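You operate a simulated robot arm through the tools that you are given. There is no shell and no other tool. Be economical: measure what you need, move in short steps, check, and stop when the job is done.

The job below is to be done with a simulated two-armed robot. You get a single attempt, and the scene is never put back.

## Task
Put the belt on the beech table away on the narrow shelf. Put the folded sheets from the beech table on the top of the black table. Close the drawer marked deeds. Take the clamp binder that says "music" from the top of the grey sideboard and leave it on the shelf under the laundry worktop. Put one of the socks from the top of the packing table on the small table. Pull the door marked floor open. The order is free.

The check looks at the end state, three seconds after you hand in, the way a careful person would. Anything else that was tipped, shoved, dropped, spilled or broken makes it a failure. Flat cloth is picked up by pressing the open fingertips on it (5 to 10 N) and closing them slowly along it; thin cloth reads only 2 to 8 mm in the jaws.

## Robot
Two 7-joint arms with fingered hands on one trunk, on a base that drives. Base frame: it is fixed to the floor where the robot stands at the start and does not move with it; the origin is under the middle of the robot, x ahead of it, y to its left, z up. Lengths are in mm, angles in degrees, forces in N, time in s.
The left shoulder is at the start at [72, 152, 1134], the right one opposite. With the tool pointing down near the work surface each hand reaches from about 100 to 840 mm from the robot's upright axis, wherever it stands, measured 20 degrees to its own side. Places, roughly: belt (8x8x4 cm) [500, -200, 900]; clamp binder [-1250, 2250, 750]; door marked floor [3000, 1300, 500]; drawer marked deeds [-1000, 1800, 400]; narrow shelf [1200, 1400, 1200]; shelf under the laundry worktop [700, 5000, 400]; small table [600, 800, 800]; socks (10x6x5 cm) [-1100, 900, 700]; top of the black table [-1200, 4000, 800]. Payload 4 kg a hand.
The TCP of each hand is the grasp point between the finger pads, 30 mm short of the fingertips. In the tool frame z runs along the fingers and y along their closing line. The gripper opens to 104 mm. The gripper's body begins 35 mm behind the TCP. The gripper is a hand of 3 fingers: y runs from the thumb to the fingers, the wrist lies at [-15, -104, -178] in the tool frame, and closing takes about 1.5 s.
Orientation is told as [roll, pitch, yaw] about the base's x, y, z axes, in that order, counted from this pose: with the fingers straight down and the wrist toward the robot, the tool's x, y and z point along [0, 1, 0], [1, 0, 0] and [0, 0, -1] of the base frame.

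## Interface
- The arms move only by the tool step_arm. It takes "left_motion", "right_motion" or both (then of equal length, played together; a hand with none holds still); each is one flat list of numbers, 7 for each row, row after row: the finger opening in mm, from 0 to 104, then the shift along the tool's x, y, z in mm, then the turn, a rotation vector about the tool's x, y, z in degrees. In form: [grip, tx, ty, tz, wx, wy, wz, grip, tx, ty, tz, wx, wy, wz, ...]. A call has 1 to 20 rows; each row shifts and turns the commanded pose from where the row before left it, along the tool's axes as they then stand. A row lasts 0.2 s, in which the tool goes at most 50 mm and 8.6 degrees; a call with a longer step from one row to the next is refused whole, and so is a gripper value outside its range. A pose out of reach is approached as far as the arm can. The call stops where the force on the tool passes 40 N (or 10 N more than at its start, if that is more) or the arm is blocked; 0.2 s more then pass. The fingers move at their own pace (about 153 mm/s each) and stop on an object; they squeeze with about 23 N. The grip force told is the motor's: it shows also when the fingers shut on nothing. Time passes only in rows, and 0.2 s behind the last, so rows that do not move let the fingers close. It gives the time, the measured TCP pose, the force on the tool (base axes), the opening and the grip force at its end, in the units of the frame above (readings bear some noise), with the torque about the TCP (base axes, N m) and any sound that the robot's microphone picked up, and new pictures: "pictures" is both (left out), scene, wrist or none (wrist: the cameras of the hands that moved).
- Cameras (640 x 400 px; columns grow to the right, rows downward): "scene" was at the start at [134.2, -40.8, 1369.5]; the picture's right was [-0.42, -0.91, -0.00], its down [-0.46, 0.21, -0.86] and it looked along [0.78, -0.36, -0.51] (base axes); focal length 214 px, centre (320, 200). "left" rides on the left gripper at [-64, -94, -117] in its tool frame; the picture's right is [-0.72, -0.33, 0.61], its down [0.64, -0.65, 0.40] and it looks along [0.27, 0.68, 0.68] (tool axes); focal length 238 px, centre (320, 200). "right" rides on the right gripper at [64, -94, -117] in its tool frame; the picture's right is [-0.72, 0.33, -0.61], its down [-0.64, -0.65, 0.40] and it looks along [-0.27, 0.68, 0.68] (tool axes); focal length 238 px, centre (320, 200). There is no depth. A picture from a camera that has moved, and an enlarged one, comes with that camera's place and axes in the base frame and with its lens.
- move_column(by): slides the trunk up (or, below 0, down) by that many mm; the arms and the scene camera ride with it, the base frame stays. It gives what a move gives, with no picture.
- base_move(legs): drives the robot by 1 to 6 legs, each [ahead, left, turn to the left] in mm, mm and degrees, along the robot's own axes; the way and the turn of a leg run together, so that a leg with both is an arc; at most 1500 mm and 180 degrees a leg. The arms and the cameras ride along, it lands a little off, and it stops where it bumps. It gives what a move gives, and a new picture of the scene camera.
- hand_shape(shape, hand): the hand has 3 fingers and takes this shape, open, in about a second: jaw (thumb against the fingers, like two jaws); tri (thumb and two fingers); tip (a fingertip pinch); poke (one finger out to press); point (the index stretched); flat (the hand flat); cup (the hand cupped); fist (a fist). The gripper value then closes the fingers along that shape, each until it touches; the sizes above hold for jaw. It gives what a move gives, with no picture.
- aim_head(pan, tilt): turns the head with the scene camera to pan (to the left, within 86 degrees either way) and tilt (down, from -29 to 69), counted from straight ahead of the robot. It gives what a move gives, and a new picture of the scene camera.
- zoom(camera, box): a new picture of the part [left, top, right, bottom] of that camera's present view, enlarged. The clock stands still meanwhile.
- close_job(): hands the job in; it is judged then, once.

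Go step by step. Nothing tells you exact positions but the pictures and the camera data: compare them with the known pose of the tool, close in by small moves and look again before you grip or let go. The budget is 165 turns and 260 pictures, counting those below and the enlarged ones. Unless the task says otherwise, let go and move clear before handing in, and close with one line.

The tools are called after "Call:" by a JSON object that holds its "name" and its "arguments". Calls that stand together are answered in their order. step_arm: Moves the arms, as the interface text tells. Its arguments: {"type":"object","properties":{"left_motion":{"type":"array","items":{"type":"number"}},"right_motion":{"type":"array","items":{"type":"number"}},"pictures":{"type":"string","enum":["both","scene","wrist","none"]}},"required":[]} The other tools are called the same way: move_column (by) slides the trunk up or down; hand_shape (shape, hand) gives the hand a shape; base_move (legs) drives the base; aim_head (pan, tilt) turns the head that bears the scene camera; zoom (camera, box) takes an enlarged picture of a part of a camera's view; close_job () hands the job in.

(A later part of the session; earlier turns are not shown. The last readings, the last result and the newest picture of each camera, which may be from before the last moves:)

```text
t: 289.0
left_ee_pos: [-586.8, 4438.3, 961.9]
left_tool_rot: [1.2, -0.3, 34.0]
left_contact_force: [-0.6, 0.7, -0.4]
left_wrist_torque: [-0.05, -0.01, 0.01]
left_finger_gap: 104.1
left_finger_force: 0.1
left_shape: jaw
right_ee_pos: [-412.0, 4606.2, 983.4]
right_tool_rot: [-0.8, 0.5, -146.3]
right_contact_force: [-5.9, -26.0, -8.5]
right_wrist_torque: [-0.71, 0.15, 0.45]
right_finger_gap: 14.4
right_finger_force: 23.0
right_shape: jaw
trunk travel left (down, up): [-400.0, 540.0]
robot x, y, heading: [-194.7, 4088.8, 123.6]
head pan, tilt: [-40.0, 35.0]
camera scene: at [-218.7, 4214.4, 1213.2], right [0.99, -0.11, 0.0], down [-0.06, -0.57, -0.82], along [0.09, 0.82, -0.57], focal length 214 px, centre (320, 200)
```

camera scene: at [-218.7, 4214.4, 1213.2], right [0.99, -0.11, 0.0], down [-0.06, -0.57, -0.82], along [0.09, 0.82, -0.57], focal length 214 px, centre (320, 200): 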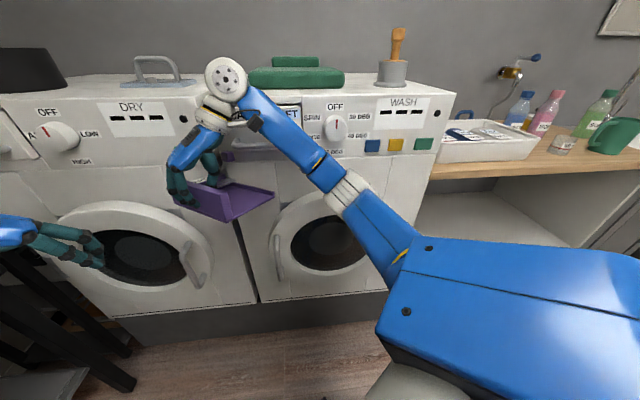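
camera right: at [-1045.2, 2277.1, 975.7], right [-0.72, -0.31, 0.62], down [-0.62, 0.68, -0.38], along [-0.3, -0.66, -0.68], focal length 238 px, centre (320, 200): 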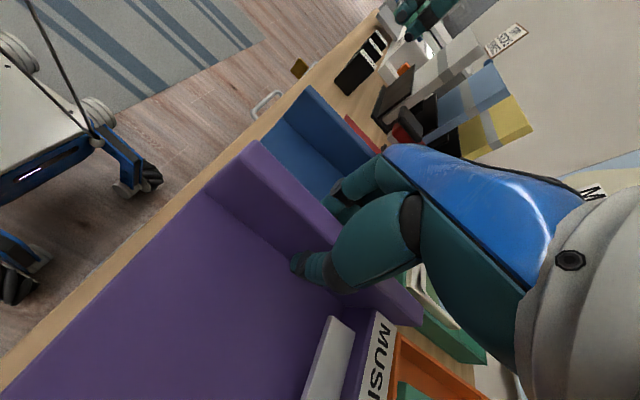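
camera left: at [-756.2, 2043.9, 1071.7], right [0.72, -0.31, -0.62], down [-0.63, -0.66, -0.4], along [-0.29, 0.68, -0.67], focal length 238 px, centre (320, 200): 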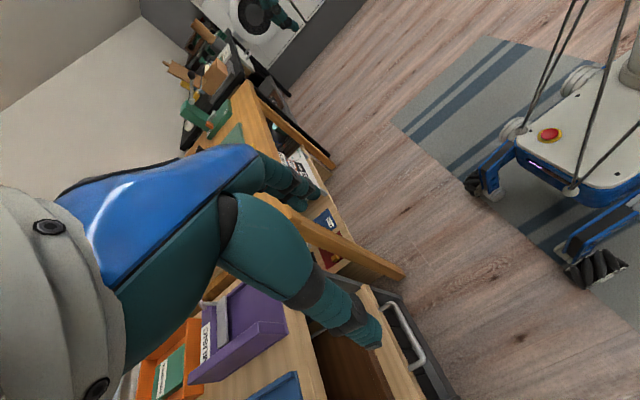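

The binder touched the washing machine front while turning; I back off at once and check the grip.

Call:
{"name": "base_move", "arguments": {"legs": [[-200, 0, 0]]}}

Call:
{"name": "step_arm", "arguments": {"right_motion": [0, 0, 0, 0, 0, 0, 0]}}

```text
t: 290.6
left_ee_pos: [-475.6, 4273.3, 959.9]
left_tool_rot: [0.9, -0.2, 34.0]
left_contact_force: [0.8, 0.8, 0.7]
left_wrist_torque: [0.02, -0.01, 0.01]
left_finger_gap: 103.5
left_finger_force: 0.1
left_shape: jaw
right_ee_pos: [-299.9, 4441.2, 981.0]
right_tool_rot: [-0.8, 0.3, -146.5]
right_contact_force: [-0.1, -1.3, -2.4]
right_wrist_torque: [-0.07, 0.04, -0.02]
right_finger_gap: 12.8
right_finger_force: 23.3
right_shape: jaw
trunk travel left (down, up): [-400.0, 540.0]
robot x, y, heading: [-82.7, 3917.3, 123.6]
head pan, tilt: [-40.0, 35.0]
camera scene: at [-104.4, 4052.0, 1212.6], right [0.99, -0.11, 0.0], down [-0.06, -0.57, -0.82], along [0.09, 0.81, -0.58], focal length 214 px, centre (320, 200)
```

scene: 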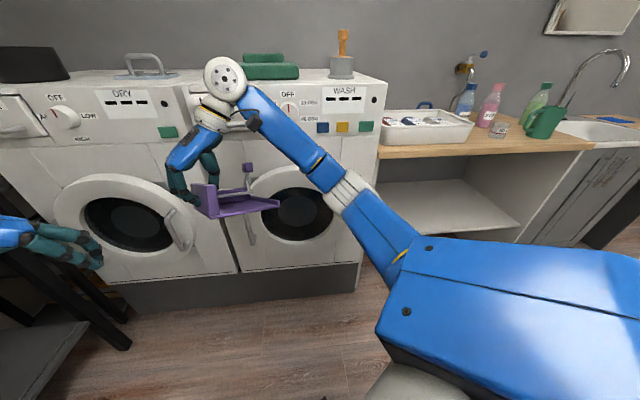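

```text
t: 291.0
left_ee_pos: [-472.6, 4272.9, 961.8]
left_tool_rot: [1.0, -0.1, 34.0]
left_contact_force: [0.9, 0.0, -0.5]
left_wrist_torque: [0.0, -0.03, -0.02]
left_finger_gap: 103.6
left_finger_force: 0.0
left_shape: jaw
right_ee_pos: [-297.9, 4441.8, 981.7]
right_tool_rot: [-0.8, 0.2, -146.5]
right_contact_force: [0.1, 1.5, -2.9]
right_wrist_torque: [-0.13, 0.06, 0.03]
right_finger_gap: 12.4
right_finger_force: 23.0
right_shape: jaw
trunk travel left (down, up): [-400.0, 540.0]
robot x, y, heading: [-81.3, 3919.5, 123.7]
head pan, tilt: [-40.0, 35.0]
camera scene: at [-103.0, 4053.7, 1212.4], right [0.99, -0.11, 0.0], down [-0.06, -0.57, -0.82], along [0.09, 0.81, -0.58], focal length 214 px, centre (320, 200)
camera right: at [-182.2, 4438.0, 1097.8], right [-0.67, 0.41, 0.62], down [0.19, 0.9, -0.39], along [-0.72, -0.14, -0.68], focal length 238 px, centre (320, 200)
```

scene: 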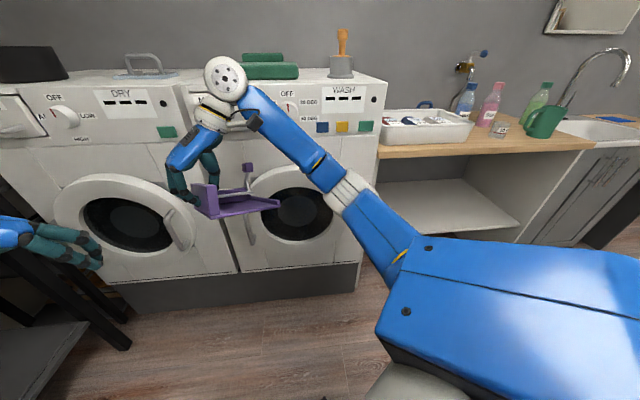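
right: 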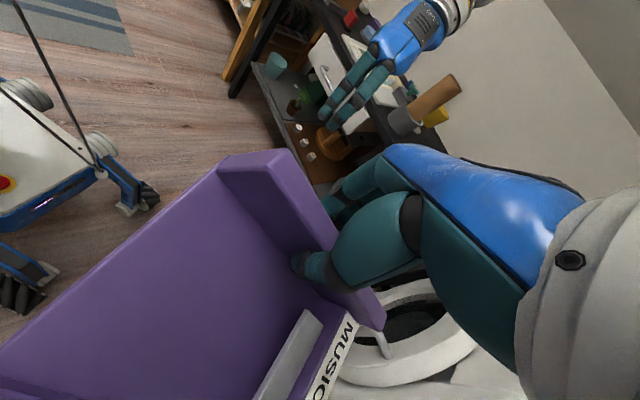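

The binder is secure. Before approaching the laundry shelf I must tuck the left arm; I try to draw it back and up.

Call:
{"name": "step_arm", "arguments": {"left_motion": [60, -20, -10, -30, 0, 0, 0, 60, -20, -10, -30, 0, 0, 0, 60, -20, -10, -30, 0, 0, 0, 60, -20, -10, -30, 0, 0, 0, 60, -20, -10, -30, 0, 0, 0], "pictures": "none"}}

Call:
{"name": "aim_head", "arguments": {"pan": 50, "tilt": 30}}

```text
t: 292.2
left_ee_pos: [-456.4, 4157.9, 1113.2]
left_tool_rot: [1.3, -0.2, 34.0]
left_contact_force: [-0.1, -0.6, -0.1]
left_wrist_torque: [0.01, 0.02, -0.01]
left_finger_gap: 60.4
left_finger_force: 0.0
left_shape: jaw
right_ee_pos: [-297.1, 4439.2, 983.2]
right_tool_rot: [-0.9, 0.3, -146.6]
right_contact_force: [0.5, -0.7, -3.1]
right_wrist_torque: [-0.15, 0.06, -0.02]
right_finger_gap: 12.7
right_finger_force: 22.9
right_shape: jaw
trunk travel left (down, up): [-400.0, 540.0]
robot x, y, heading: [-80.9, 3919.6, 123.5]
head pan, tilt: [-40.0, 35.0]
```

```text
t: 293.9
left_ee_pos: [-457.0, 4159.6, 1111.8]
left_tool_rot: [1.1, -0.1, 33.9]
left_contact_force: [0.1, -0.1, 0.4]
left_wrist_torque: [-0.02, -0.04, -0.03]
left_finger_gap: 60.2
left_finger_force: 0.0
left_shape: jaw
right_ee_pos: [-297.3, 4439.2, 982.8]
right_tool_rot: [-1.0, 0.3, -146.5]
right_contact_force: [0.0, 0.7, -2.8]
right_wrist_torque: [-0.13, 0.04, -0.01]
right_finger_gap: 12.5
right_finger_force: 23.0
right_shape: jaw
trunk travel left (down, up): [-400.0, 540.0]
robot x, y, heading: [-78.9, 3922.0, 123.4]
head pan, tilt: [50.0, 30.0]
camera scene: at [-202.4, 3974.5, 1220.4], right [0.11, 0.99, 0.0], down [0.5, -0.06, -0.86], along [-0.86, 0.1, -0.5], focal length 214 px, centre (320, 200)
```

scene: 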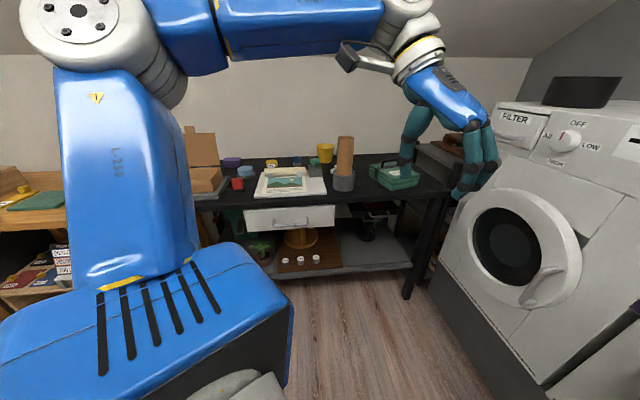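

That works. I draw it further back and up.

Call:
{"name": "step_arm", "arguments": {"left_motion": [60, -30, 0, -20, 0, 0, 0, 60, -30, 0, -20, 0, 0, 0, 60, -30, 0, -20, 0, 0, 0, 60, -30, 0, -20, 0, 0, 0, 60, -30, 0, -20, 0, 0, 0], "right_motion": [0, 25, 0, 0, 0, 0, 0, 0, 25, 0, 0, 0, 0, 0, 0, 25, 0, 0, 0, 0, 0, 0, 25, 0, 0, 0, 0, 0, 0, 25, 0, 0, 0, 0, 0], "pictures": "none"}}

Call:
{"name": "base_move", "arguments": {"legs": [[0, 0, -33.4], [0, -570, 0]]}}

Call:
{"name": "aim_head", "arguments": {"pan": 0, "tilt": 35}}

```text
t: 295.1
left_ee_pos: [-370.6, 4028.6, 1207.8]
left_tool_rot: [1.3, 0.0, 33.9]
left_contact_force: [0.1, -0.6, -0.2]
left_wrist_torque: [0.0, 0.02, 0.0]
left_finger_gap: 60.5
left_finger_force: 0.0
left_shape: jaw
right_ee_pos: [-224.7, 4335.2, 980.7]
right_tool_rot: [-1.0, 0.3, -146.6]
right_contact_force: [-0.1, 0.3, -2.7]
right_wrist_torque: [-0.11, 0.07, -0.02]
right_finger_gap: 12.6
right_finger_force: 24.0
right_shape: jaw
trunk travel left (down, up): [-400.0, 540.0]
robot x, y, heading: [-80.6, 3920.8, 123.4]
head pan, tilt: [50.0, 30.0]
```

```text
t: 299.9
left_ee_pos: [305.1, 4177.6, 1206.8]
left_tool_rot: [1.2, -0.4, 1.3]
left_contact_force: [-1.0, 0.7, 0.2]
left_wrist_torque: [0.01, -0.03, 0.02]
left_finger_gap: 60.5
left_finger_force: 0.0
left_shape: jaw
right_ee_pos: [593.2, 4356.8, 980.8]
right_tool_rot: [-0.9, 0.5, -179.3]
right_contact_force: [-1.3, 0.1, -2.7]
right_wrist_torque: [-0.06, 0.11, -0.04]
right_finger_gap: 12.8
right_finger_force: 23.0
right_shape: jaw
trunk travel left (down, up): [-400.0, 540.0]
robot x, y, heading: [491.0, 3926.5, 91.0]
head pan, tilt: [50.0, 30.0]
camera scene: at [417.4, 4036.5, 1220.3], right [0.63, 0.78, 0.0], down [0.39, -0.32, -0.86], along [-0.67, 0.54, -0.5], focal length 214 px, centre (320, 200)
```

scene: 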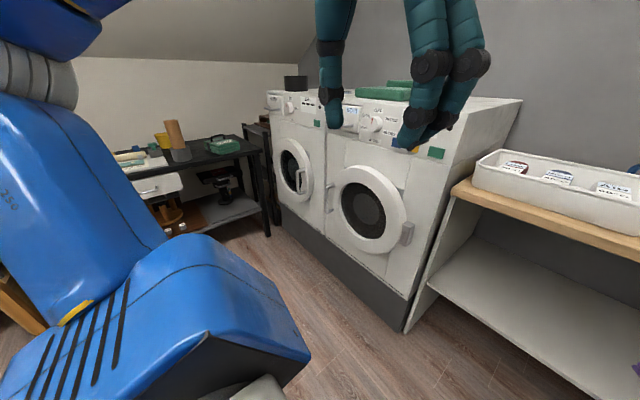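

```text
t: 301.1
left_ee_pos: [310.1, 4177.0, 1207.9]
left_tool_rot: [1.1, -0.1, 1.3]
left_contact_force: [-0.6, -0.5, 0.5]
left_wrist_torque: [0.0, 0.0, -0.01]
left_finger_gap: 60.5
left_finger_force: 0.1
left_shape: jaw
right_ee_pos: [597.7, 4354.4, 980.3]
right_tool_rot: [-0.9, 0.3, -179.2]
right_contact_force: [-0.1, 0.5, -2.7]
right_wrist_torque: [-0.09, 0.13, 0.01]
right_finger_gap: 12.8
right_finger_force: 23.0
right_shape: jaw
trunk travel left (down, up): [-400.0, 540.0]
robot x, y, heading: [496.5, 3933.4, 90.9]
head pan, tilt: [0.0, 35.0]
camera scene: at [491.2, 4067.8, 1212.7], right [1.0, 0.02, 0.0], down [0.01, -0.58, -0.82], along [-0.01, 0.82, -0.58], focal length 214 px, centre (320, 200)
```

scene: 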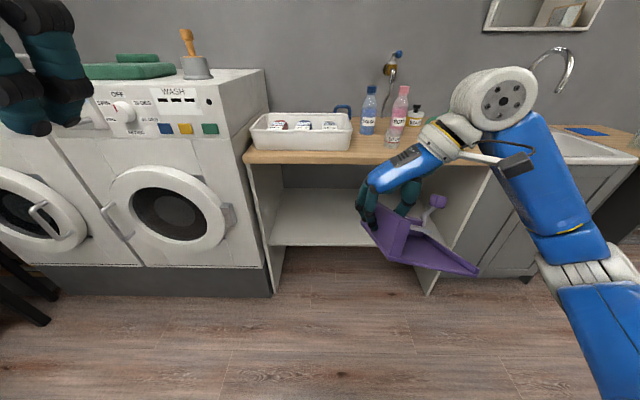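

The shelf (z≈436, front y≈4800, x 215–1140) is empty. I lower the trunk and drive in with the binder at shelf height.

Call:
{"name": "move_column", "arguments": {"by": -395}}

Call:
{"name": "base_move", "arguments": {"legs": [[300, 0, -0.9]]}}

Call:
{"name": "step_arm", "arguments": {"right_motion": [0, 0, 0, 15, 0, 0, 0, 0, 0, 0, 15, 0, 0, 0]}}

```text
t: 304.9
left_ee_pos: [310.0, 4176.0, 813.3]
left_tool_rot: [1.0, -0.1, 1.2]
left_contact_force: [0.8, -0.5, -0.2]
left_wrist_torque: [-0.02, -0.03, -0.01]
left_finger_gap: 60.6
left_finger_force: 0.0
left_shape: jaw
right_ee_pos: [597.5, 4355.4, 585.5]
right_tool_rot: [-0.9, 0.3, -179.2]
right_contact_force: [-0.4, 0.7, -1.5]
right_wrist_torque: [-0.08, 0.12, 0.0]
right_finger_gap: 12.9
right_finger_force: 23.1
right_shape: jaw
trunk travel left (down, up): [-5.0, 935.0]
robot x, y, heading: [497.4, 3928.1, 90.8]
head pan, tilt: [0.0, 35.0]
```

```text
t: 306.9
left_ee_pos: [310.8, 4471.7, 813.0]
left_tool_rot: [1.0, 0.0, 0.3]
left_contact_force: [-0.5, -0.7, 0.1]
left_wrist_torque: [-0.01, -0.03, 0.0]
left_finger_gap: 60.4
left_finger_force: 0.2
left_shape: jaw
right_ee_pos: [600.4, 4643.6, 586.1]
right_tool_rot: [-0.9, 0.4, 179.9]
right_contact_force: [-0.1, -0.9, -3.5]
right_wrist_torque: [-0.04, 0.1, -0.01]
right_finger_gap: 12.7
right_finger_force: 22.5
right_shape: jaw
trunk travel left (down, up): [-5.0, 935.0]
robot x, y, heading: [492.5, 4220.5, 90.0]
head pan, tilt: [0.0, 35.0]
camera scene: at [490.6, 4357.9, 817.6], right [1.0, 0.0, 0.0], down [0.0, -0.58, -0.82], along [0.0, 0.82, -0.58], focal length 214 px, centre (320, 200)
```

scene: 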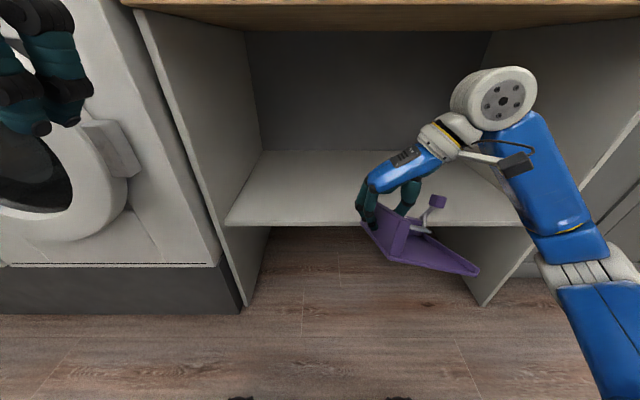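

```text
t: 307.5
left_ee_pos: [311.7, 4468.9, 812.4]
left_tool_rot: [1.2, -0.1, 0.4]
left_contact_force: [0.4, -0.8, -0.5]
left_wrist_torque: [0.03, -0.01, -0.03]
left_finger_gap: 60.5
left_finger_force: 0.1
left_shape: jaw
right_ee_pos: [601.6, 4644.4, 558.0]
right_tool_rot: [-1.0, 0.3, 179.8]
right_contact_force: [-0.8, 0.6, -2.6]
right_wrist_torque: [-0.1, 0.12, -0.03]
right_finger_gap: 12.3
right_finger_force: 23.3
right_shape: jaw
trunk travel left (down, up): [-5.0, 935.0]
robot x, y, heading: [490.7, 4217.4, 90.3]
head pan, tilt: [0.0, 35.0]
camera scene: at [490.7, 4357.7, 817.7], right [1.0, 0.0, 0.0], down [0.0, -0.58, -0.82], along [0.0, 0.82, -0.58], focal length 214 px, centre (320, 200)
camera right: at [695.9, 4577.7, 674.2], right [-0.33, 0.71, 0.62], down [0.66, 0.65, -0.39], along [-0.68, 0.28, -0.68], focal length 238 px, centre (320, 200)
```

scene: 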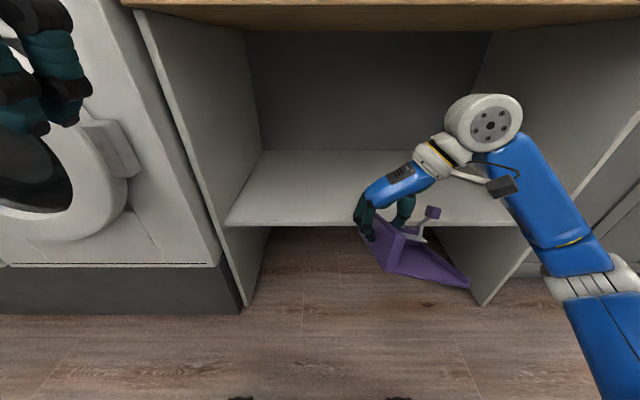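
right: 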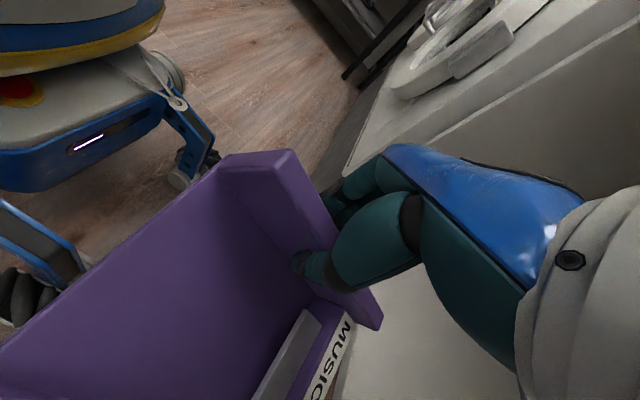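

Clear to enter. I drive forward and extend the hand over the shelf.

Call:
{"name": "base_move", "arguments": {"legs": [[150, 0, 0]]}}

Call:
{"name": "step_arm", "arguments": {"right_motion": [0, -30, 0, 0, 0, 0, 0, 0, -30, 0, 0, 0, 0, 0, 0, -30, 0, 0, 0, 0, 0, 0, -30, 0, 0, 0, 0, 0, 0, -10, 0, 15, 0, 0, 0, 0, 0, 0, 25, 0, 0, 0]}}

```text
t: 308.9
left_ee_pos: [311.5, 4616.2, 813.8]
left_tool_rot: [1.0, 0.0, 0.5]
left_contact_force: [-0.2, 0.3, 0.1]
left_wrist_torque: [0.0, 0.0, 0.01]
left_finger_gap: 60.6
left_finger_force: 0.0
left_shape: jaw
right_ee_pos: [601.9, 4791.1, 558.7]
right_tool_rot: [-1.0, 0.3, 179.9]
right_contact_force: [-0.5, 0.4, -3.3]
right_wrist_torque: [-0.05, 0.1, -0.01]
right_finger_gap: 12.5
right_finger_force: 22.6
right_shape: jaw
trunk travel left (down, up): [-5.0, 935.0]
robot x, y, heading: [489.2, 4363.5, 90.2]
head pan, tilt: [0.0, 35.0]
camera scene: at [490.7, 4504.6, 817.6], right [1.0, 0.0, 0.0], down [0.0, -0.58, -0.82], along [0.0, 0.82, -0.58], focal length 214 px, centre (320, 200)
```

scene: 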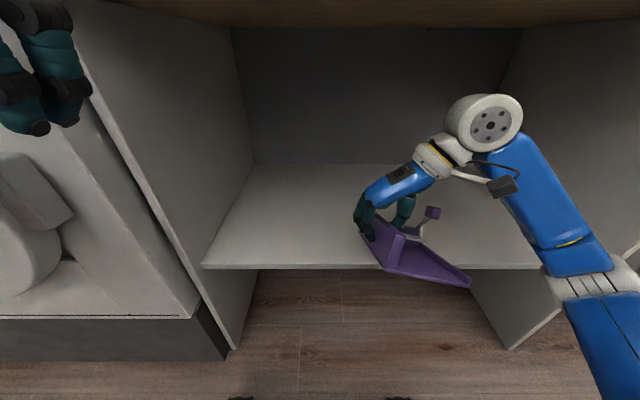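

```text
t: 310.3
left_ee_pos: [312.3, 4615.2, 813.5]
left_tool_rot: [1.1, -0.2, 0.4]
left_contact_force: [0.5, -0.2, -0.5]
left_wrist_torque: [-0.03, -0.01, 0.01]
left_finger_gap: 60.8
left_finger_force: 0.1
left_shape: jaw
right_ee_pos: [601.7, 4920.3, 518.7]
right_tool_rot: [-1.1, 0.4, 179.9]
right_contact_force: [0.6, 0.0, -1.2]
right_wrist_torque: [0.03, -0.09, -0.01]
right_finger_gap: 13.2
right_finger_force: 22.7
right_shape: jaw
trunk travel left (down, up): [-5.0, 935.0]
robot x, y, heading: [494.0, 4365.1, 90.1]
head pan, tilt: [0.0, 35.0]
camera scene: at [490.6, 4504.4, 817.7], right [1.0, 0.0, 0.0], down [0.0, -0.58, -0.82], along [0.0, 0.82, -0.58], focal length 214 px, centre (320, 200)
camera right: at [696.6, 4853.2, 636.1], right [-0.33, 0.71, 0.62], down [0.66, 0.65, -0.39], along [-0.68, 0.28, -0.68], focal length 238 px, centre (320, 200)
```

scene: 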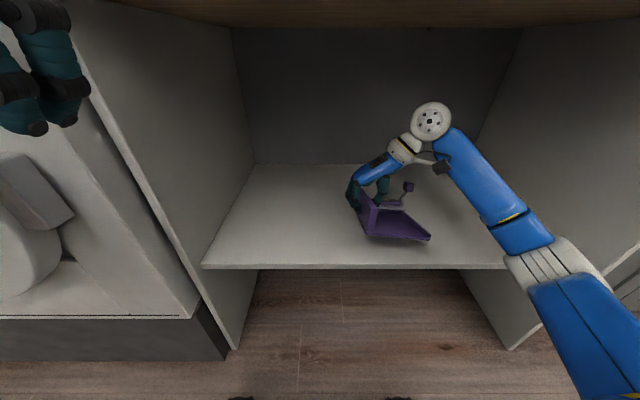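
right: 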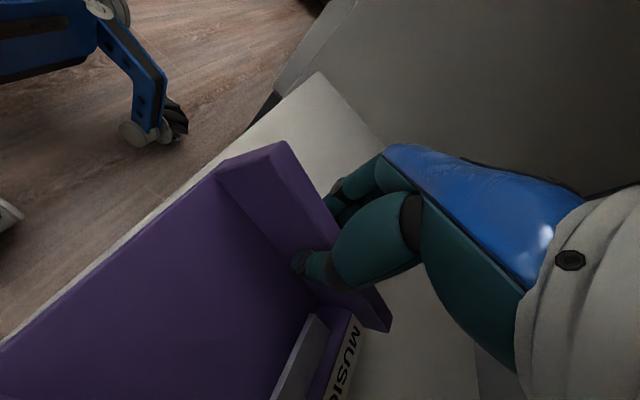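

Forces suggest the binder's far side is already touching; I lower in small steps.

Call:
{"name": "step_arm", "arguments": {"right_motion": [0, 0, 0, 6, 0, 0, 0, 0, 0, 0, 0, 0, 0, 0], "pictures": "none"}}

Call:
{"name": "step_arm", "arguments": {"right_motion": [0, 0, 0, 6, 0, 0, 0, 0, 0, 0, 0, 0, 0, 0], "pictures": "wrist"}}

```text
t: 310.9
left_ee_pos: [310.5, 4615.0, 812.9]
left_tool_rot: [1.2, -0.2, 0.4]
left_contact_force: [0.7, -0.6, -0.4]
left_wrist_torque: [0.02, 0.01, 0.02]
left_finger_gap: 60.9
left_finger_force: 0.0
left_shape: jaw
right_ee_pos: [602.5, 4919.9, 514.6]
right_tool_rot: [-1.0, 0.3, 180.0]
right_contact_force: [-1.6, 0.2, -1.2]
right_wrist_torque: [0.07, -0.11, 0.02]
right_finger_gap: 13.6
right_finger_force: 22.5
right_shape: jaw
trunk travel left (down, up): [-5.0, 935.0]
robot x, y, heading: [490.1, 4364.4, 90.0]
head pan, tilt: [0.0, 35.0]
```

```text
t: 311.5
left_ee_pos: [310.4, 4615.4, 812.4]
left_tool_rot: [1.2, -0.2, 0.4]
left_contact_force: [0.8, 0.1, 1.0]
left_wrist_torque: [-0.03, -0.01, 0.0]
left_finger_gap: 60.3
left_finger_force: 0.0
left_shape: jaw
right_ee_pos: [602.2, 4919.8, 507.8]
right_tool_rot: [-1.1, 0.2, 179.9]
right_contact_force: [0.3, -0.5, -0.6]
right_wrist_torque: [0.09, -0.14, 0.0]
right_finger_gap: 13.6
right_finger_force: 23.0
right_shape: jaw
trunk travel left (down, up): [-5.0, 935.0]
robot x, y, heading: [489.5, 4360.8, 90.3]
head pan, tilt: [0.0, 35.0]
camera right: at [695.9, 4852.9, 624.0], right [-0.33, 0.71, 0.62], down [0.66, 0.65, -0.39], along [-0.68, 0.28, -0.68], focal length 238 px, centre (320, 200)
```

right: 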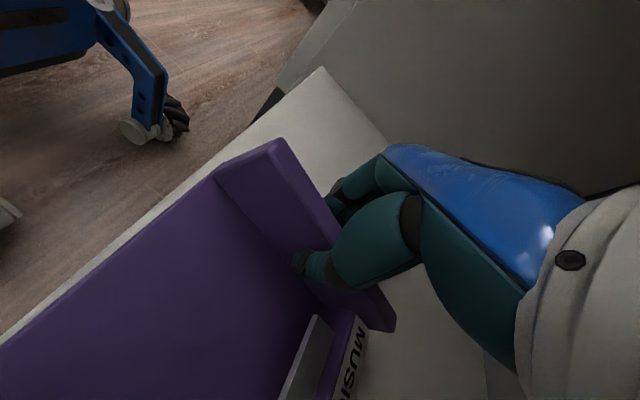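

Call:
{"name": "step_arm", "arguments": {"right_motion": [0, 0, 0, 6, 0, 0, 0, 0, 0, 0, 0, 0, 0, 0], "pictures": "none"}}

Call:
{"name": "step_arm", "arguments": {"right_motion": [0, 0, 0, 6, 0, 0, 0, 0, 0, 0, 0, 0, 0, 0], "pictures": "none"}}

Call:
{"name": "step_arm", "arguments": {"right_motion": [0, 0, 0, 5, 0, 0, 0, 0, 0, 0, 0, 0, 0, 0]}}

```text
t: 312.1
left_ee_pos: [311.2, 4614.4, 813.8]
left_tool_rot: [1.3, -0.3, 0.3]
left_contact_force: [0.1, -0.7, 0.4]
left_wrist_torque: [0.0, -0.01, -0.02]
left_finger_gap: 60.6
left_finger_force: 0.0
left_shape: jaw
right_ee_pos: [602.6, 4921.4, 503.4]
right_tool_rot: [-1.1, 0.3, 179.8]
right_contact_force: [-0.2, -0.7, 1.0]
right_wrist_torque: [0.04, -0.14, -0.02]
right_finger_gap: 13.7
right_finger_force: 23.3
right_shape: jaw
trunk travel left (down, up): [-5.0, 935.0]
robot x, y, heading: [492.4, 4363.6, 90.2]
head pan, tilt: [0.0, 35.0]
```

```text
t: 312.7
left_ee_pos: [312.3, 4615.2, 812.8]
left_tool_rot: [1.2, -0.1, 0.4]
left_contact_force: [1.2, 0.8, 0.6]
left_wrist_torque: [0.01, 0.01, -0.01]
left_finger_gap: 60.5
left_finger_force: 0.1
left_shape: jaw
right_ee_pos: [602.4, 4920.6, 495.7]
right_tool_rot: [-1.0, 0.5, 179.9]
right_contact_force: [-0.5, -0.8, 0.8]
right_wrist_torque: [0.1, -0.13, -0.04]
right_finger_gap: 13.6
right_finger_force: 22.4
right_shape: jaw
trunk travel left (down, up): [-5.0, 935.0]
robot x, y, heading: [493.6, 4361.5, 90.2]
head pan, tilt: [0.0, 35.0]
```

```text
t: 313.3
left_ee_pos: [310.5, 4614.9, 812.1]
left_tool_rot: [1.2, -0.2, 0.5]
left_contact_force: [0.0, 0.1, 0.2]
left_wrist_torque: [0.03, 0.01, -0.03]
left_finger_gap: 60.5
left_finger_force: 0.1
left_shape: jaw
right_ee_pos: [601.5, 4920.3, 490.6]
right_tool_rot: [-1.1, 0.4, 179.9]
right_contact_force: [-0.3, -1.0, 1.0]
right_wrist_torque: [0.16, -0.14, -0.04]
right_finger_gap: 13.5
right_finger_force: 23.0
right_shape: jaw
trunk travel left (down, up): [-5.0, 935.0]
robot x, y, heading: [490.0, 4363.6, 90.0]
head pan, tilt: [0.0, 35.0]
camera scene: at [490.4, 4504.0, 817.8], right [1.0, 0.0, 0.0], down [0.0, -0.57, -0.82], along [0.0, 0.82, -0.57], focal length 214 px, centre (320, 200)
camera right: at [696.6, 4854.7, 607.7], right [-0.33, 0.71, 0.62], down [0.66, 0.65, -0.39], along [-0.68, 0.28, -0.68], focal length 238 px, centre (320, 200)
```

scene: 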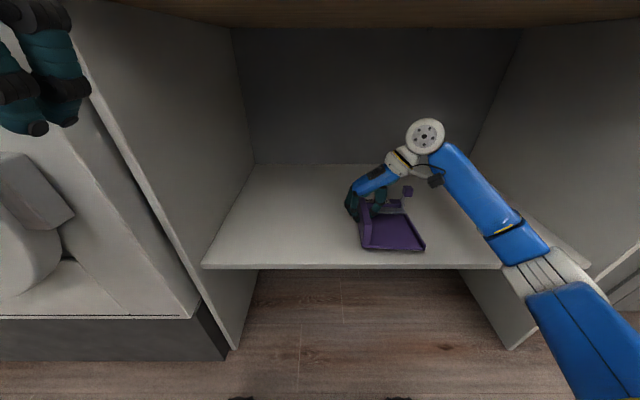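
right: 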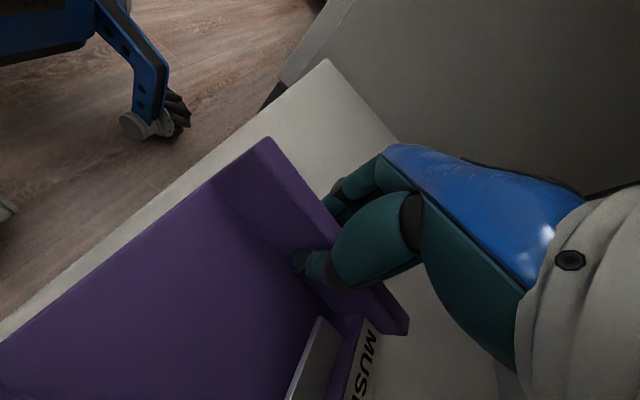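

Call:
{"name": "step_arm", "arguments": {"right_motion": [0, 0, 0, 6, 0, 0, 0, 0, 0, 0, 6, 0, 0, 0], "pictures": "none"}}

Call:
{"name": "step_arm", "arguments": {"right_motion": [0, 0, 0, 5, 0, 0, 0, 0, 0, 0, 0, 0, 0, 0], "pictures": "wrist"}}

```text
t: 313.9
left_ee_pos: [309.9, 4614.8, 812.7]
left_tool_rot: [1.2, -0.2, 0.4]
left_contact_force: [-0.9, 0.1, 0.3]
left_wrist_torque: [0.04, -0.01, 0.02]
left_finger_gap: 60.6
left_finger_force: 0.0
left_shape: jaw
right_ee_pos: [602.0, 4920.5, 479.3]
right_tool_rot: [-1.1, 0.3, 179.9]
right_contact_force: [-0.1, -1.1, 0.3]
right_wrist_torque: [0.17, -0.05, -0.05]
right_finger_gap: 14.0
right_finger_force: 22.9
right_shape: jaw
trunk travel left (down, up): [-5.0, 935.0]
robot x, y, heading: [492.4, 4362.2, 89.7]
head pan, tilt: [0.0, 35.0]
```

```text
t: 314.5
left_ee_pos: [311.5, 4614.5, 813.0]
left_tool_rot: [1.3, -0.2, 0.5]
left_contact_force: [-0.1, -0.4, 0.5]
left_wrist_torque: [0.02, -0.02, 0.04]
left_finger_gap: 60.5
left_finger_force: 0.1
left_shape: jaw
right_ee_pos: [601.4, 4921.0, 474.0]
right_tool_rot: [-1.2, 0.4, 179.8]
right_contact_force: [-0.5, 0.2, 1.7]
right_wrist_torque: [0.2, -0.06, -0.05]
right_finger_gap: 13.8
right_finger_force: 23.1
right_shape: jaw
trunk travel left (down, up): [-5.0, 935.0]
robot x, y, heading: [492.2, 4363.9, 89.9]
head pan, tilt: [0.0, 35.0]
camera right: at [695.1, 4854.6, 590.8], right [-0.33, 0.71, 0.63], down [0.66, 0.65, -0.39], along [-0.68, 0.28, -0.68], focal length 238 px, centre (320, 200)
```

right: 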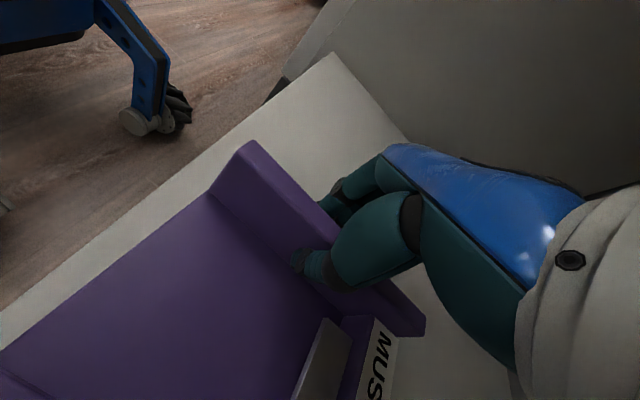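

Call:
{"name": "step_arm", "arguments": {"right_motion": [0, 0, 0, 5, 0, 0, 0, 0, 0, 0, 0, 0, 0, 0], "pictures": "none"}}

Call:
{"name": "step_arm", "arguments": {"right_motion": [0, 0, 0, 5, 0, 0, 0, 0, 0, 0, 0, 0, 0, 0], "pictures": "none"}}

Call:
{"name": "step_arm", "arguments": {"right_motion": [0, 0, 0, 4, 0, 0, 0, 0, 0, 0, 0, 0, 0, 0], "pictures": "wrist"}}

```text
t: 315.1
left_ee_pos: [309.5, 4613.9, 813.3]
left_tool_rot: [1.4, -0.2, 0.4]
left_contact_force: [-0.2, 0.1, -0.8]
left_wrist_torque: [0.02, 0.02, 0.01]
left_finger_gap: 60.3
left_finger_force: 0.0
left_shape: jaw
right_ee_pos: [601.0, 4920.5, 473.7]
right_tool_rot: [-1.5, 0.2, 180.0]
right_contact_force: [-1.8, 1.6, 23.6]
right_wrist_torque: [0.21, 0.04, -0.02]
right_finger_gap: 14.6
right_finger_force: 23.0
right_shape: jaw
trunk travel left (down, up): [-5.0, 935.0]
robot x, y, heading: [492.3, 4360.8, 90.0]
head pan, tilt: [0.0, 35.0]
```

```text
t: 315.7
left_ee_pos: [309.5, 4612.2, 814.3]
left_tool_rot: [1.5, -0.3, 0.4]
left_contact_force: [-0.2, 0.1, 0.1]
left_wrist_torque: [0.01, -0.01, 0.01]
left_finger_gap: 60.7
left_finger_force: 0.1
left_shape: jaw
right_ee_pos: [600.4, 4920.5, 469.3]
right_tool_rot: [-1.7, 0.3, 179.9]
right_contact_force: [-4.0, 1.8, 38.7]
right_wrist_torque: [0.09, 0.18, -0.04]
right_finger_gap: 15.8
right_finger_force: 22.8
right_shape: jaw
trunk travel left (down, up): [-5.0, 935.0]
robot x, y, heading: [489.1, 4365.0, 90.0]
head pan, tilt: [0.0, 35.0]
```

```text
t: 316.3
left_ee_pos: [309.3, 4610.4, 815.3]
left_tool_rot: [1.6, -0.4, 0.5]
left_contact_force: [0.5, 0.1, -0.5]
left_wrist_torque: [0.02, -0.01, 0.02]
left_finger_gap: 60.6
left_finger_force: 0.2
left_shape: jaw
right_ee_pos: [601.0, 4920.1, 467.9]
right_tool_rot: [-1.9, 0.1, 179.8]
right_contact_force: [-3.4, 2.8, 44.7]
right_wrist_torque: [0.05, 0.26, -0.06]
right_finger_gap: 16.0
right_finger_force: 23.4
right_shape: jaw
trunk travel left (down, up): [-5.0, 935.0]
robot x, y, heading: [494.0, 4365.9, 89.8]
head pan, tilt: [0.0, 35.0]
camera right: at [695.3, 4852.2, 583.6], right [-0.33, 0.7, 0.64], down [0.66, 0.65, -0.38], along [-0.68, 0.29, -0.67], focal length 238 px, centre (320, 200)
```

right: 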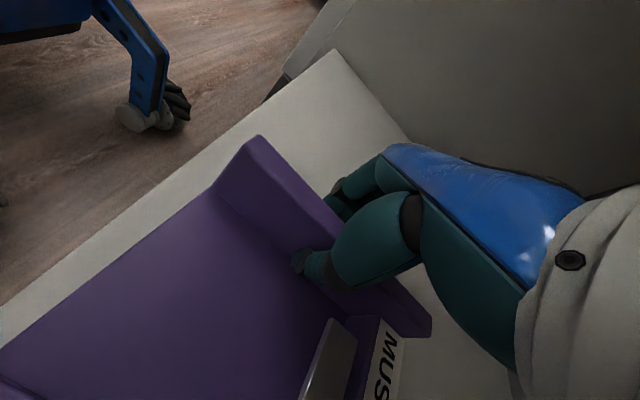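

The binder stands on the shelf. I ease off, open, rise just clear of the wall and withdraw.

Call:
{"name": "step_arm", "arguments": {"right_motion": [0, 0, 0, -12, 0, 0, 0, 30, 0, 0, 0, 0, 0, 0, 50, 0, 0, 0, 0, 0, 0, 50, 0, 0, 0, 0, 0, 0, 50, 0, 0, -15, 0, 0, 0, 50, 0, 0, -25, 0, 0, 0, 50, 0, 0, -30, 0, 0, 0, 50, 30, 0, -5, 0, 0, 0, 50, 40, 0, 0, 0, 0, 0, 50, 40, 0, 0, 0, 0, 0]}}

```text
t: 318.5
left_ee_pos: [311.4, 4614.4, 814.1]
left_tool_rot: [1.1, 0.0, 0.4]
left_contact_force: [-0.4, -0.2, 0.4]
left_wrist_torque: [-0.02, 0.0, 0.01]
left_finger_gap: 60.5
left_finger_force: 0.1
left_shape: jaw
right_ee_pos: [601.0, 4812.6, 545.1]
right_tool_rot: [-1.0, 0.3, 179.7]
right_contact_force: [-0.3, 0.1, -0.3]
right_wrist_torque: [-0.02, -0.01, -0.01]
right_finger_gap: 49.5
right_finger_force: 0.1
right_shape: jaw
trunk travel left (down, up): [-5.0, 935.0]
robot x, y, heading: [491.5, 4369.4, 90.0]
head pan, tilt: [0.0, 35.0]
camera scene: at [490.7, 4503.9, 817.8], right [1.0, 0.0, 0.0], down [0.0, -0.57, -0.82], along [0.0, 0.82, -0.57], focal length 214 px, centre (320, 200)
camera right: at [696.9, 4745.4, 660.8], right [-0.33, 0.71, 0.62], down [0.66, 0.65, -0.39], along [-0.68, 0.28, -0.68], focal length 238 px, centre (320, 200)
```

scene: 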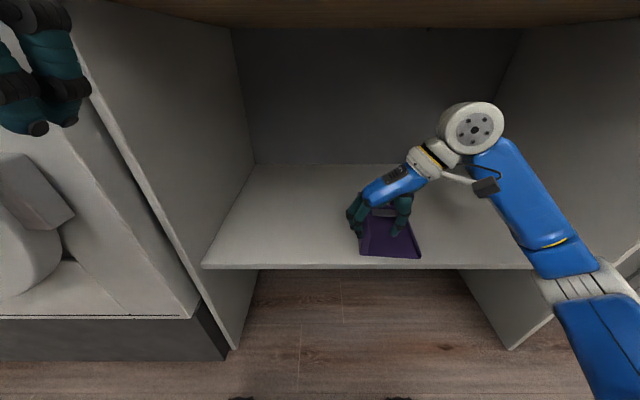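
right: 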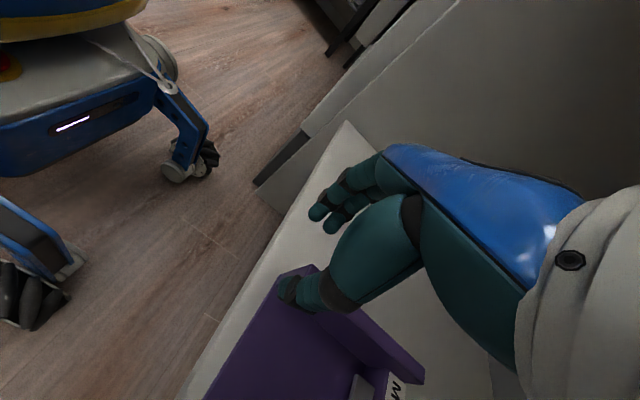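

The binder lies flat on the shelf. I back out, raise the trunk and return along the aisle toward the socks.

Call:
{"name": "base_move", "arguments": {"legs": [[-420, 0, 0]]}}

Call:
{"name": "move_column", "arguments": {"by": 395}}

Call:
{"name": "zoom", "arguments": {"camera": "scene", "box": [200, 150, 520, 350]}}

Call:
{"name": "base_move", "arguments": {"legs": [[0, 620, 0], [0, 0, 90], [0, 1400, 0], [0, 1300, 0]]}}

```text
t: 321.0
left_ee_pos: [310.7, 4197.4, 813.3]
left_tool_rot: [1.2, -0.2, 0.6]
left_contact_force: [-0.3, -0.9, 0.3]
left_wrist_torque: [0.03, -0.01, -0.01]
left_finger_gap: 60.6
left_finger_force: 0.0
left_shape: jaw
right_ee_pos: [601.8, 4396.4, 544.8]
right_tool_rot: [-1.1, 0.3, -180.0]
right_contact_force: [0.0, -0.3, 0.2]
right_wrist_torque: [0.01, -0.01, -0.02]
right_finger_gap: 49.6
right_finger_force: 0.0
right_shape: jaw
trunk travel left (down, up): [-5.0, 935.0]
robot x, y, heading: [493.6, 3944.8, 90.3]
head pan, tilt: [0.0, 35.0]
camera scene: at [490.8, 4085.9, 817.8], right [1.0, 0.0, 0.0], down [0.0, -0.57, -0.82], along [0.0, 0.82, -0.57], focal length 214 px, centre (320, 200)
```

scene: 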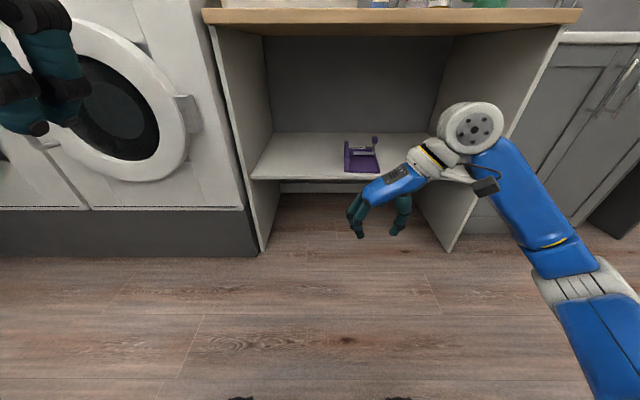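

```text
t: 324.8
left_ee_pos: [311.0, 4196.2, 1208.1]
left_tool_rot: [1.1, -0.1, 0.6]
left_contact_force: [0.3, -0.5, -0.8]
left_wrist_torque: [0.02, 0.03, 0.0]
left_finger_gap: 60.6
left_finger_force: 0.0
left_shape: jaw
right_ee_pos: [602.0, 4396.0, 939.8]
right_tool_rot: [-1.1, 0.3, -180.0]
right_contact_force: [-0.2, -0.1, -0.2]
right_wrist_torque: [0.01, -0.02, -0.03]
right_finger_gap: 49.3
right_finger_force: 0.2
right_shape: jaw
trunk travel left (down, up): [-400.0, 540.0]
robot x, y, heading: [490.9, 3948.2, 90.1]
head pan, tilt: [0.0, 35.0]
```

```text
2.00 times, centred on (360, 250) of scene
camera zoom: at [490.7, 4086.8, 1212.7], right [1.0, 0.0, 0.0], down [0.0, -0.57, -0.82], along [0.0, 0.82, -0.58], focal length 429 px, centre (240, 100)
```

zoom: 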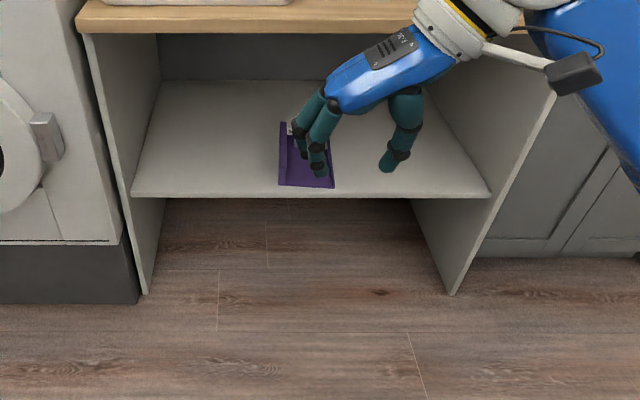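

```text
t: 344.9
left_ee_pos: [-417.0, 1055.4, 1207.8]
left_tool_rot: [1.2, -0.1, 87.8]
left_contact_force: [-0.6, -0.5, 1.1]
left_wrist_torque: [-0.03, 0.02, -0.01]
left_finger_gap: 60.4
left_finger_force: 0.0
left_shape: jaw
right_ee_pos: [-599.5, 1354.5, 938.3]
right_tool_rot: [-1.2, 0.3, -92.9]
right_contact_force: [0.7, -0.4, 0.3]
right_wrist_torque: [0.02, 0.0, -0.01]
right_finger_gap: 49.6
right_finger_force: 0.0
right_shape: jaw
trunk travel left (down, up): [-400.0, 540.0]
robot x, y, heading: [-158.9, 1221.0, 177.2]
head pan, tilt: [0.0, 35.0]
camera scene: at [-297.8, 1229.6, 1212.7], right [0.05, 1.0, 0.0], down [0.57, -0.03, -0.82], along [-0.82, 0.04, -0.57], focal length 214 px, centre (320, 200)
```

scene: 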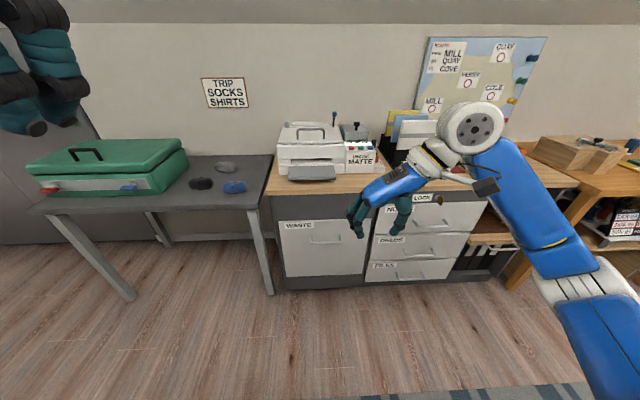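

Socks lie on the packing table; the blue one is near [-1118,897,725]. I turn the right hand to the default orientation and move up to them.

Call:
{"name": "step_arm", "arguments": {"right_motion": [104, 0, 0, 0, 0, 0, 8.18, 104, 0, 0, 0, 0, 0, 8.18, 104, 0, 0, 0, 0, 0, 8.18, 104, 0, 0, 0, 0, 0, 8.18, 104, 0, 0, 0, 0, 0, 8.18, 104, 0, 0, 0, 0, 0, 8.18, 104, 0, 0, 0, 0, 0, 8.18, 104, 0, 0, 0, 0, 0, 8.18, 104, 0, 0, 0, 0, 0, 8.18, 104, 0, 0, 0, 0, 0, 8.18, 104, 0, 0, 0, 0, 0, 8.18], "pictures": "none"}}

Call:
{"name": "move_column", "arguments": {"by": 80}}

Call:
{"name": "base_move", "arguments": {"legs": [[0, 430, 2.8], [350, 0, 0]]}}

Call:
{"name": "aim_head", "arguments": {"pan": 0, "tilt": 40}}

```text
t: 347.3
left_ee_pos: [-415.8, 1053.0, 1209.2]
left_tool_rot: [1.3, -0.2, 87.7]
left_contact_force: [-0.4, 1.2, -0.1]
left_wrist_torque: [-0.01, 0.02, 0.0]
left_finger_gap: 60.6
left_finger_force: 0.0
left_shape: jaw
right_ee_pos: [-597.9, 1354.5, 940.2]
right_tool_rot: [-0.5, -1.2, 177.0]
right_contact_force: [-0.3, -0.1, -0.4]
right_wrist_torque: [-0.01, -0.05, 0.0]
right_finger_gap: 103.6
right_finger_force: 0.0
right_shape: jaw
trunk travel left (down, up): [-400.0, 540.0]
robot x, y, heading: [-156.1, 1223.6, 177.5]
head pan, tilt: [0.0, 35.0]
```

```text
t: 348.5
left_ee_pos: [-416.2, 1052.9, 1289.0]
left_tool_rot: [1.3, -0.2, 87.7]
left_contact_force: [0.1, 1.1, 0.6]
left_wrist_torque: [0.02, 0.01, -0.03]
left_finger_gap: 60.3
left_finger_force: 0.1
left_shape: jaw
right_ee_pos: [-599.3, 1353.9, 1018.9]
right_tool_rot: [-0.3, -1.2, 177.2]
right_contact_force: [-0.6, -0.4, -0.4]
right_wrist_torque: [-0.01, 0.02, -0.01]
right_finger_gap: 103.9
right_finger_force: 0.1
right_shape: jaw
trunk travel left (down, up): [-480.0, 460.0]
robot x, y, heading: [-157.5, 1221.4, 177.0]
head pan, tilt: [0.0, 35.0]
```

```text
t: 353.1
left_ee_pos: [-779.6, 599.7, 1289.1]
left_tool_rot: [1.4, -0.3, 89.4]
left_contact_force: [-0.4, 0.3, 0.4]
left_wrist_torque: [0.0, 0.04, 0.02]
left_finger_gap: 60.7
left_finger_force: 0.0
left_shape: jaw
right_ee_pos: [-972.2, 895.1, 1020.4]
right_tool_rot: [-0.4, -1.2, 179.0]
right_contact_force: [1.0, -0.1, -0.7]
right_wrist_torque: [0.0, -0.03, 0.03]
right_finger_gap: 104.1
right_finger_force: 0.1
right_shape: jaw
trunk travel left (down, up): [-480.0, 460.0]
robot x, y, heading: [-525.4, 781.0, 179.1]
head pan, tilt: [0.0, 35.0]
camera scene: at [-667.2, 778.2, 1292.9], right [0.02, 1.0, 0.0], down [0.57, -0.01, -0.82], along [-0.82, 0.01, -0.57], focal length 214 px, centre (320, 200)
```

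scene: 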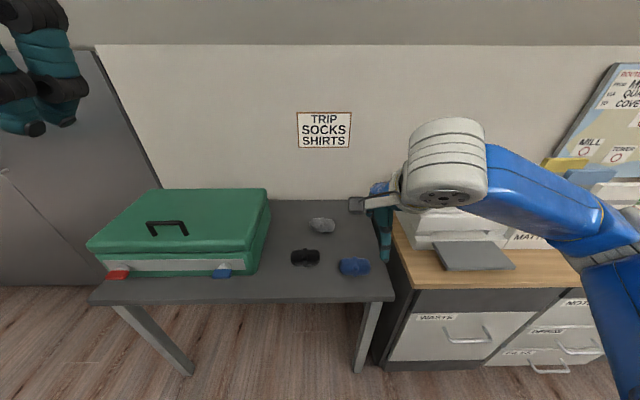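

```text
t: 353.8
left_ee_pos: [-780.7, 601.8, 1288.1]
left_tool_rot: [1.2, -0.2, 89.5]
left_contact_force: [-0.2, 0.0, -0.5]
left_wrist_torque: [0.02, 0.0, 0.03]
left_finger_gap: 60.5
left_finger_force: 0.0
left_shape: jaw
right_ee_pos: [-972.0, 897.1, 1019.5]
right_tool_rot: [-0.4, -1.2, 179.0]
right_contact_force: [-0.4, 0.0, 1.2]
right_wrist_torque: [0.0, 0.01, -0.03]
right_finger_gap: 103.7
right_finger_force: 0.1
right_shape: jaw
trunk travel left (down, up): [-480.0, 460.0]
robot x, y, heading: [-528.3, 776.4, 179.0]
head pan, tilt: [0.0, 40.0]
camera scene: at [-665.6, 779.8, 1285.2], right [0.02, 1.0, 0.0], down [0.64, -0.01, -0.77], along [-0.76, 0.01, -0.64], focal length 214 px, centre (320, 200)
```

scene: 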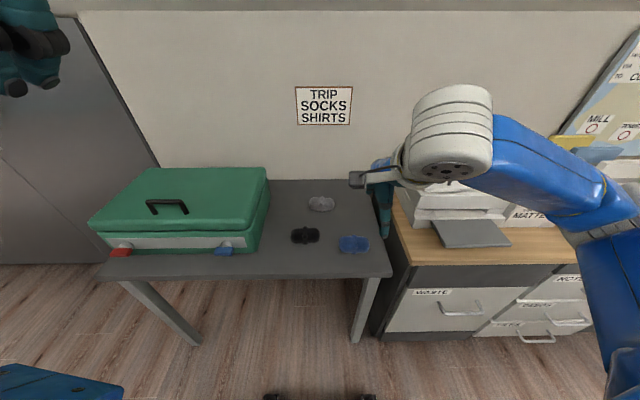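

Sock centre is about [-1105,899,735]. I move above it and look with the wrist camera.

Call:
{"name": "step_arm", "arguments": {"right_motion": [104, 0, 33, 20, 0, 0, 0, 104, 0, 33, 30, 0, 0, 0, 104, 0, 33, 30, 0, 0, 0, 104, 0, 33, 30, 0, 0, 0, 104, 0, 0, 40, 0, 0, 0]}}

```text
t: 355.0
left_ee_pos: [-779.6, 602.1, 1288.8]
left_tool_rot: [1.3, -0.1, 89.3]
left_contact_force: [-0.1, 0.3, -0.2]
left_wrist_torque: [0.01, -0.03, -0.02]
left_finger_gap: 60.4
left_finger_force: 0.0
left_shape: jaw
right_ee_pos: [-1106.2, 901.3, 872.1]
right_tool_rot: [-0.4, -1.3, 178.9]
right_contact_force: [-0.2, 0.7, 1.0]
right_wrist_torque: [0.02, -0.01, 0.01]
right_finger_gap: 104.0
right_finger_force: 0.1
right_shape: jaw
trunk travel left (down, up): [-480.0, 460.0]
robot x, y, heading: [-526.4, 780.5, 179.1]
head pan, tilt: [0.0, 40.0]
camera scene: at [-665.7, 780.6, 1285.2], right [0.02, 1.0, 0.0], down [0.64, -0.01, -0.76], along [-0.76, 0.01, -0.64], focal length 214 px, centre (320, 200)
camera right: at [-1010.8, 835.1, 986.7], right [-0.3, 0.72, 0.62], down [0.66, 0.63, -0.41], along [-0.69, 0.29, -0.66], focal length 238 px, centre (320, 200)
```

scene: 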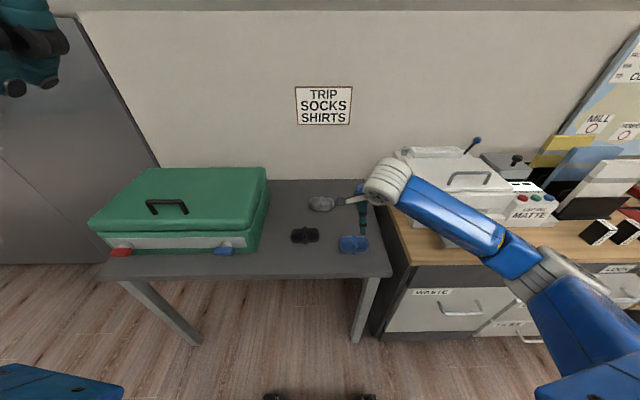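
right: 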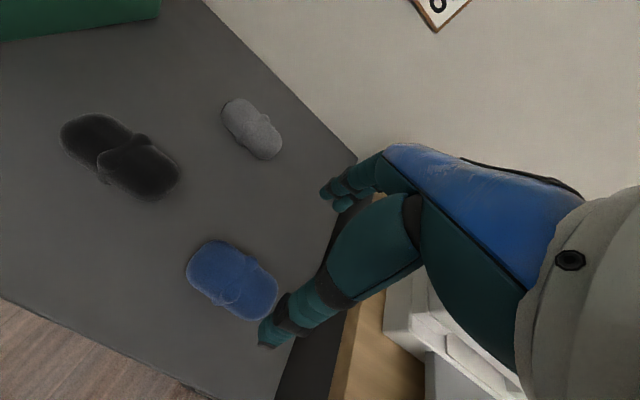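

Aligned within a centimetre. I lower around the sock.

Call:
{"name": "step_arm", "arguments": {"right_motion": [104, 7, -4, 30, 0, 0, 0, 104, 0, 0, 30, 0, 0, 0, 104, 0, 0, 30, 0, 0, 0, 104, 0, 0, 14, 0, 0, 0], "pictures": "wrist"}}

```text
t: 356.0
left_ee_pos: [-779.7, 601.1, 1287.8]
left_tool_rot: [1.3, -0.2, 89.5]
left_contact_force: [-0.6, -0.5, -0.1]
left_wrist_torque: [0.01, -0.01, 0.01]
left_finger_gap: 60.5
left_finger_force: 0.1
left_shape: jaw
right_ee_pos: [-1106.3, 892.9, 768.4]
right_tool_rot: [-0.5, -1.2, 179.1]
right_contact_force: [-1.0, 0.8, 0.4]
right_wrist_torque: [0.04, -0.01, -0.02]
right_finger_gap: 103.7
right_finger_force: 0.1
right_shape: jaw
trunk travel left (down, up): [-480.0, 460.0]
robot x, y, heading: [-526.1, 776.4, 179.0]
head pan, tilt: [0.0, 40.0]
camera right: at [-1011.2, 826.7, 884.1], right [-0.3, 0.72, 0.62], down [0.66, 0.63, -0.41], along [-0.69, 0.29, -0.66], focal length 238 px, centre (320, 200)
```

right: 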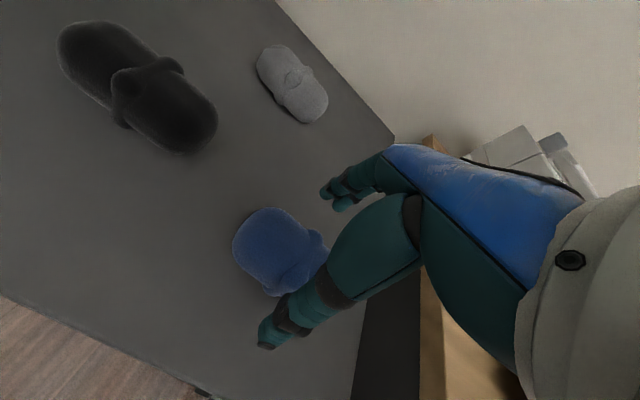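

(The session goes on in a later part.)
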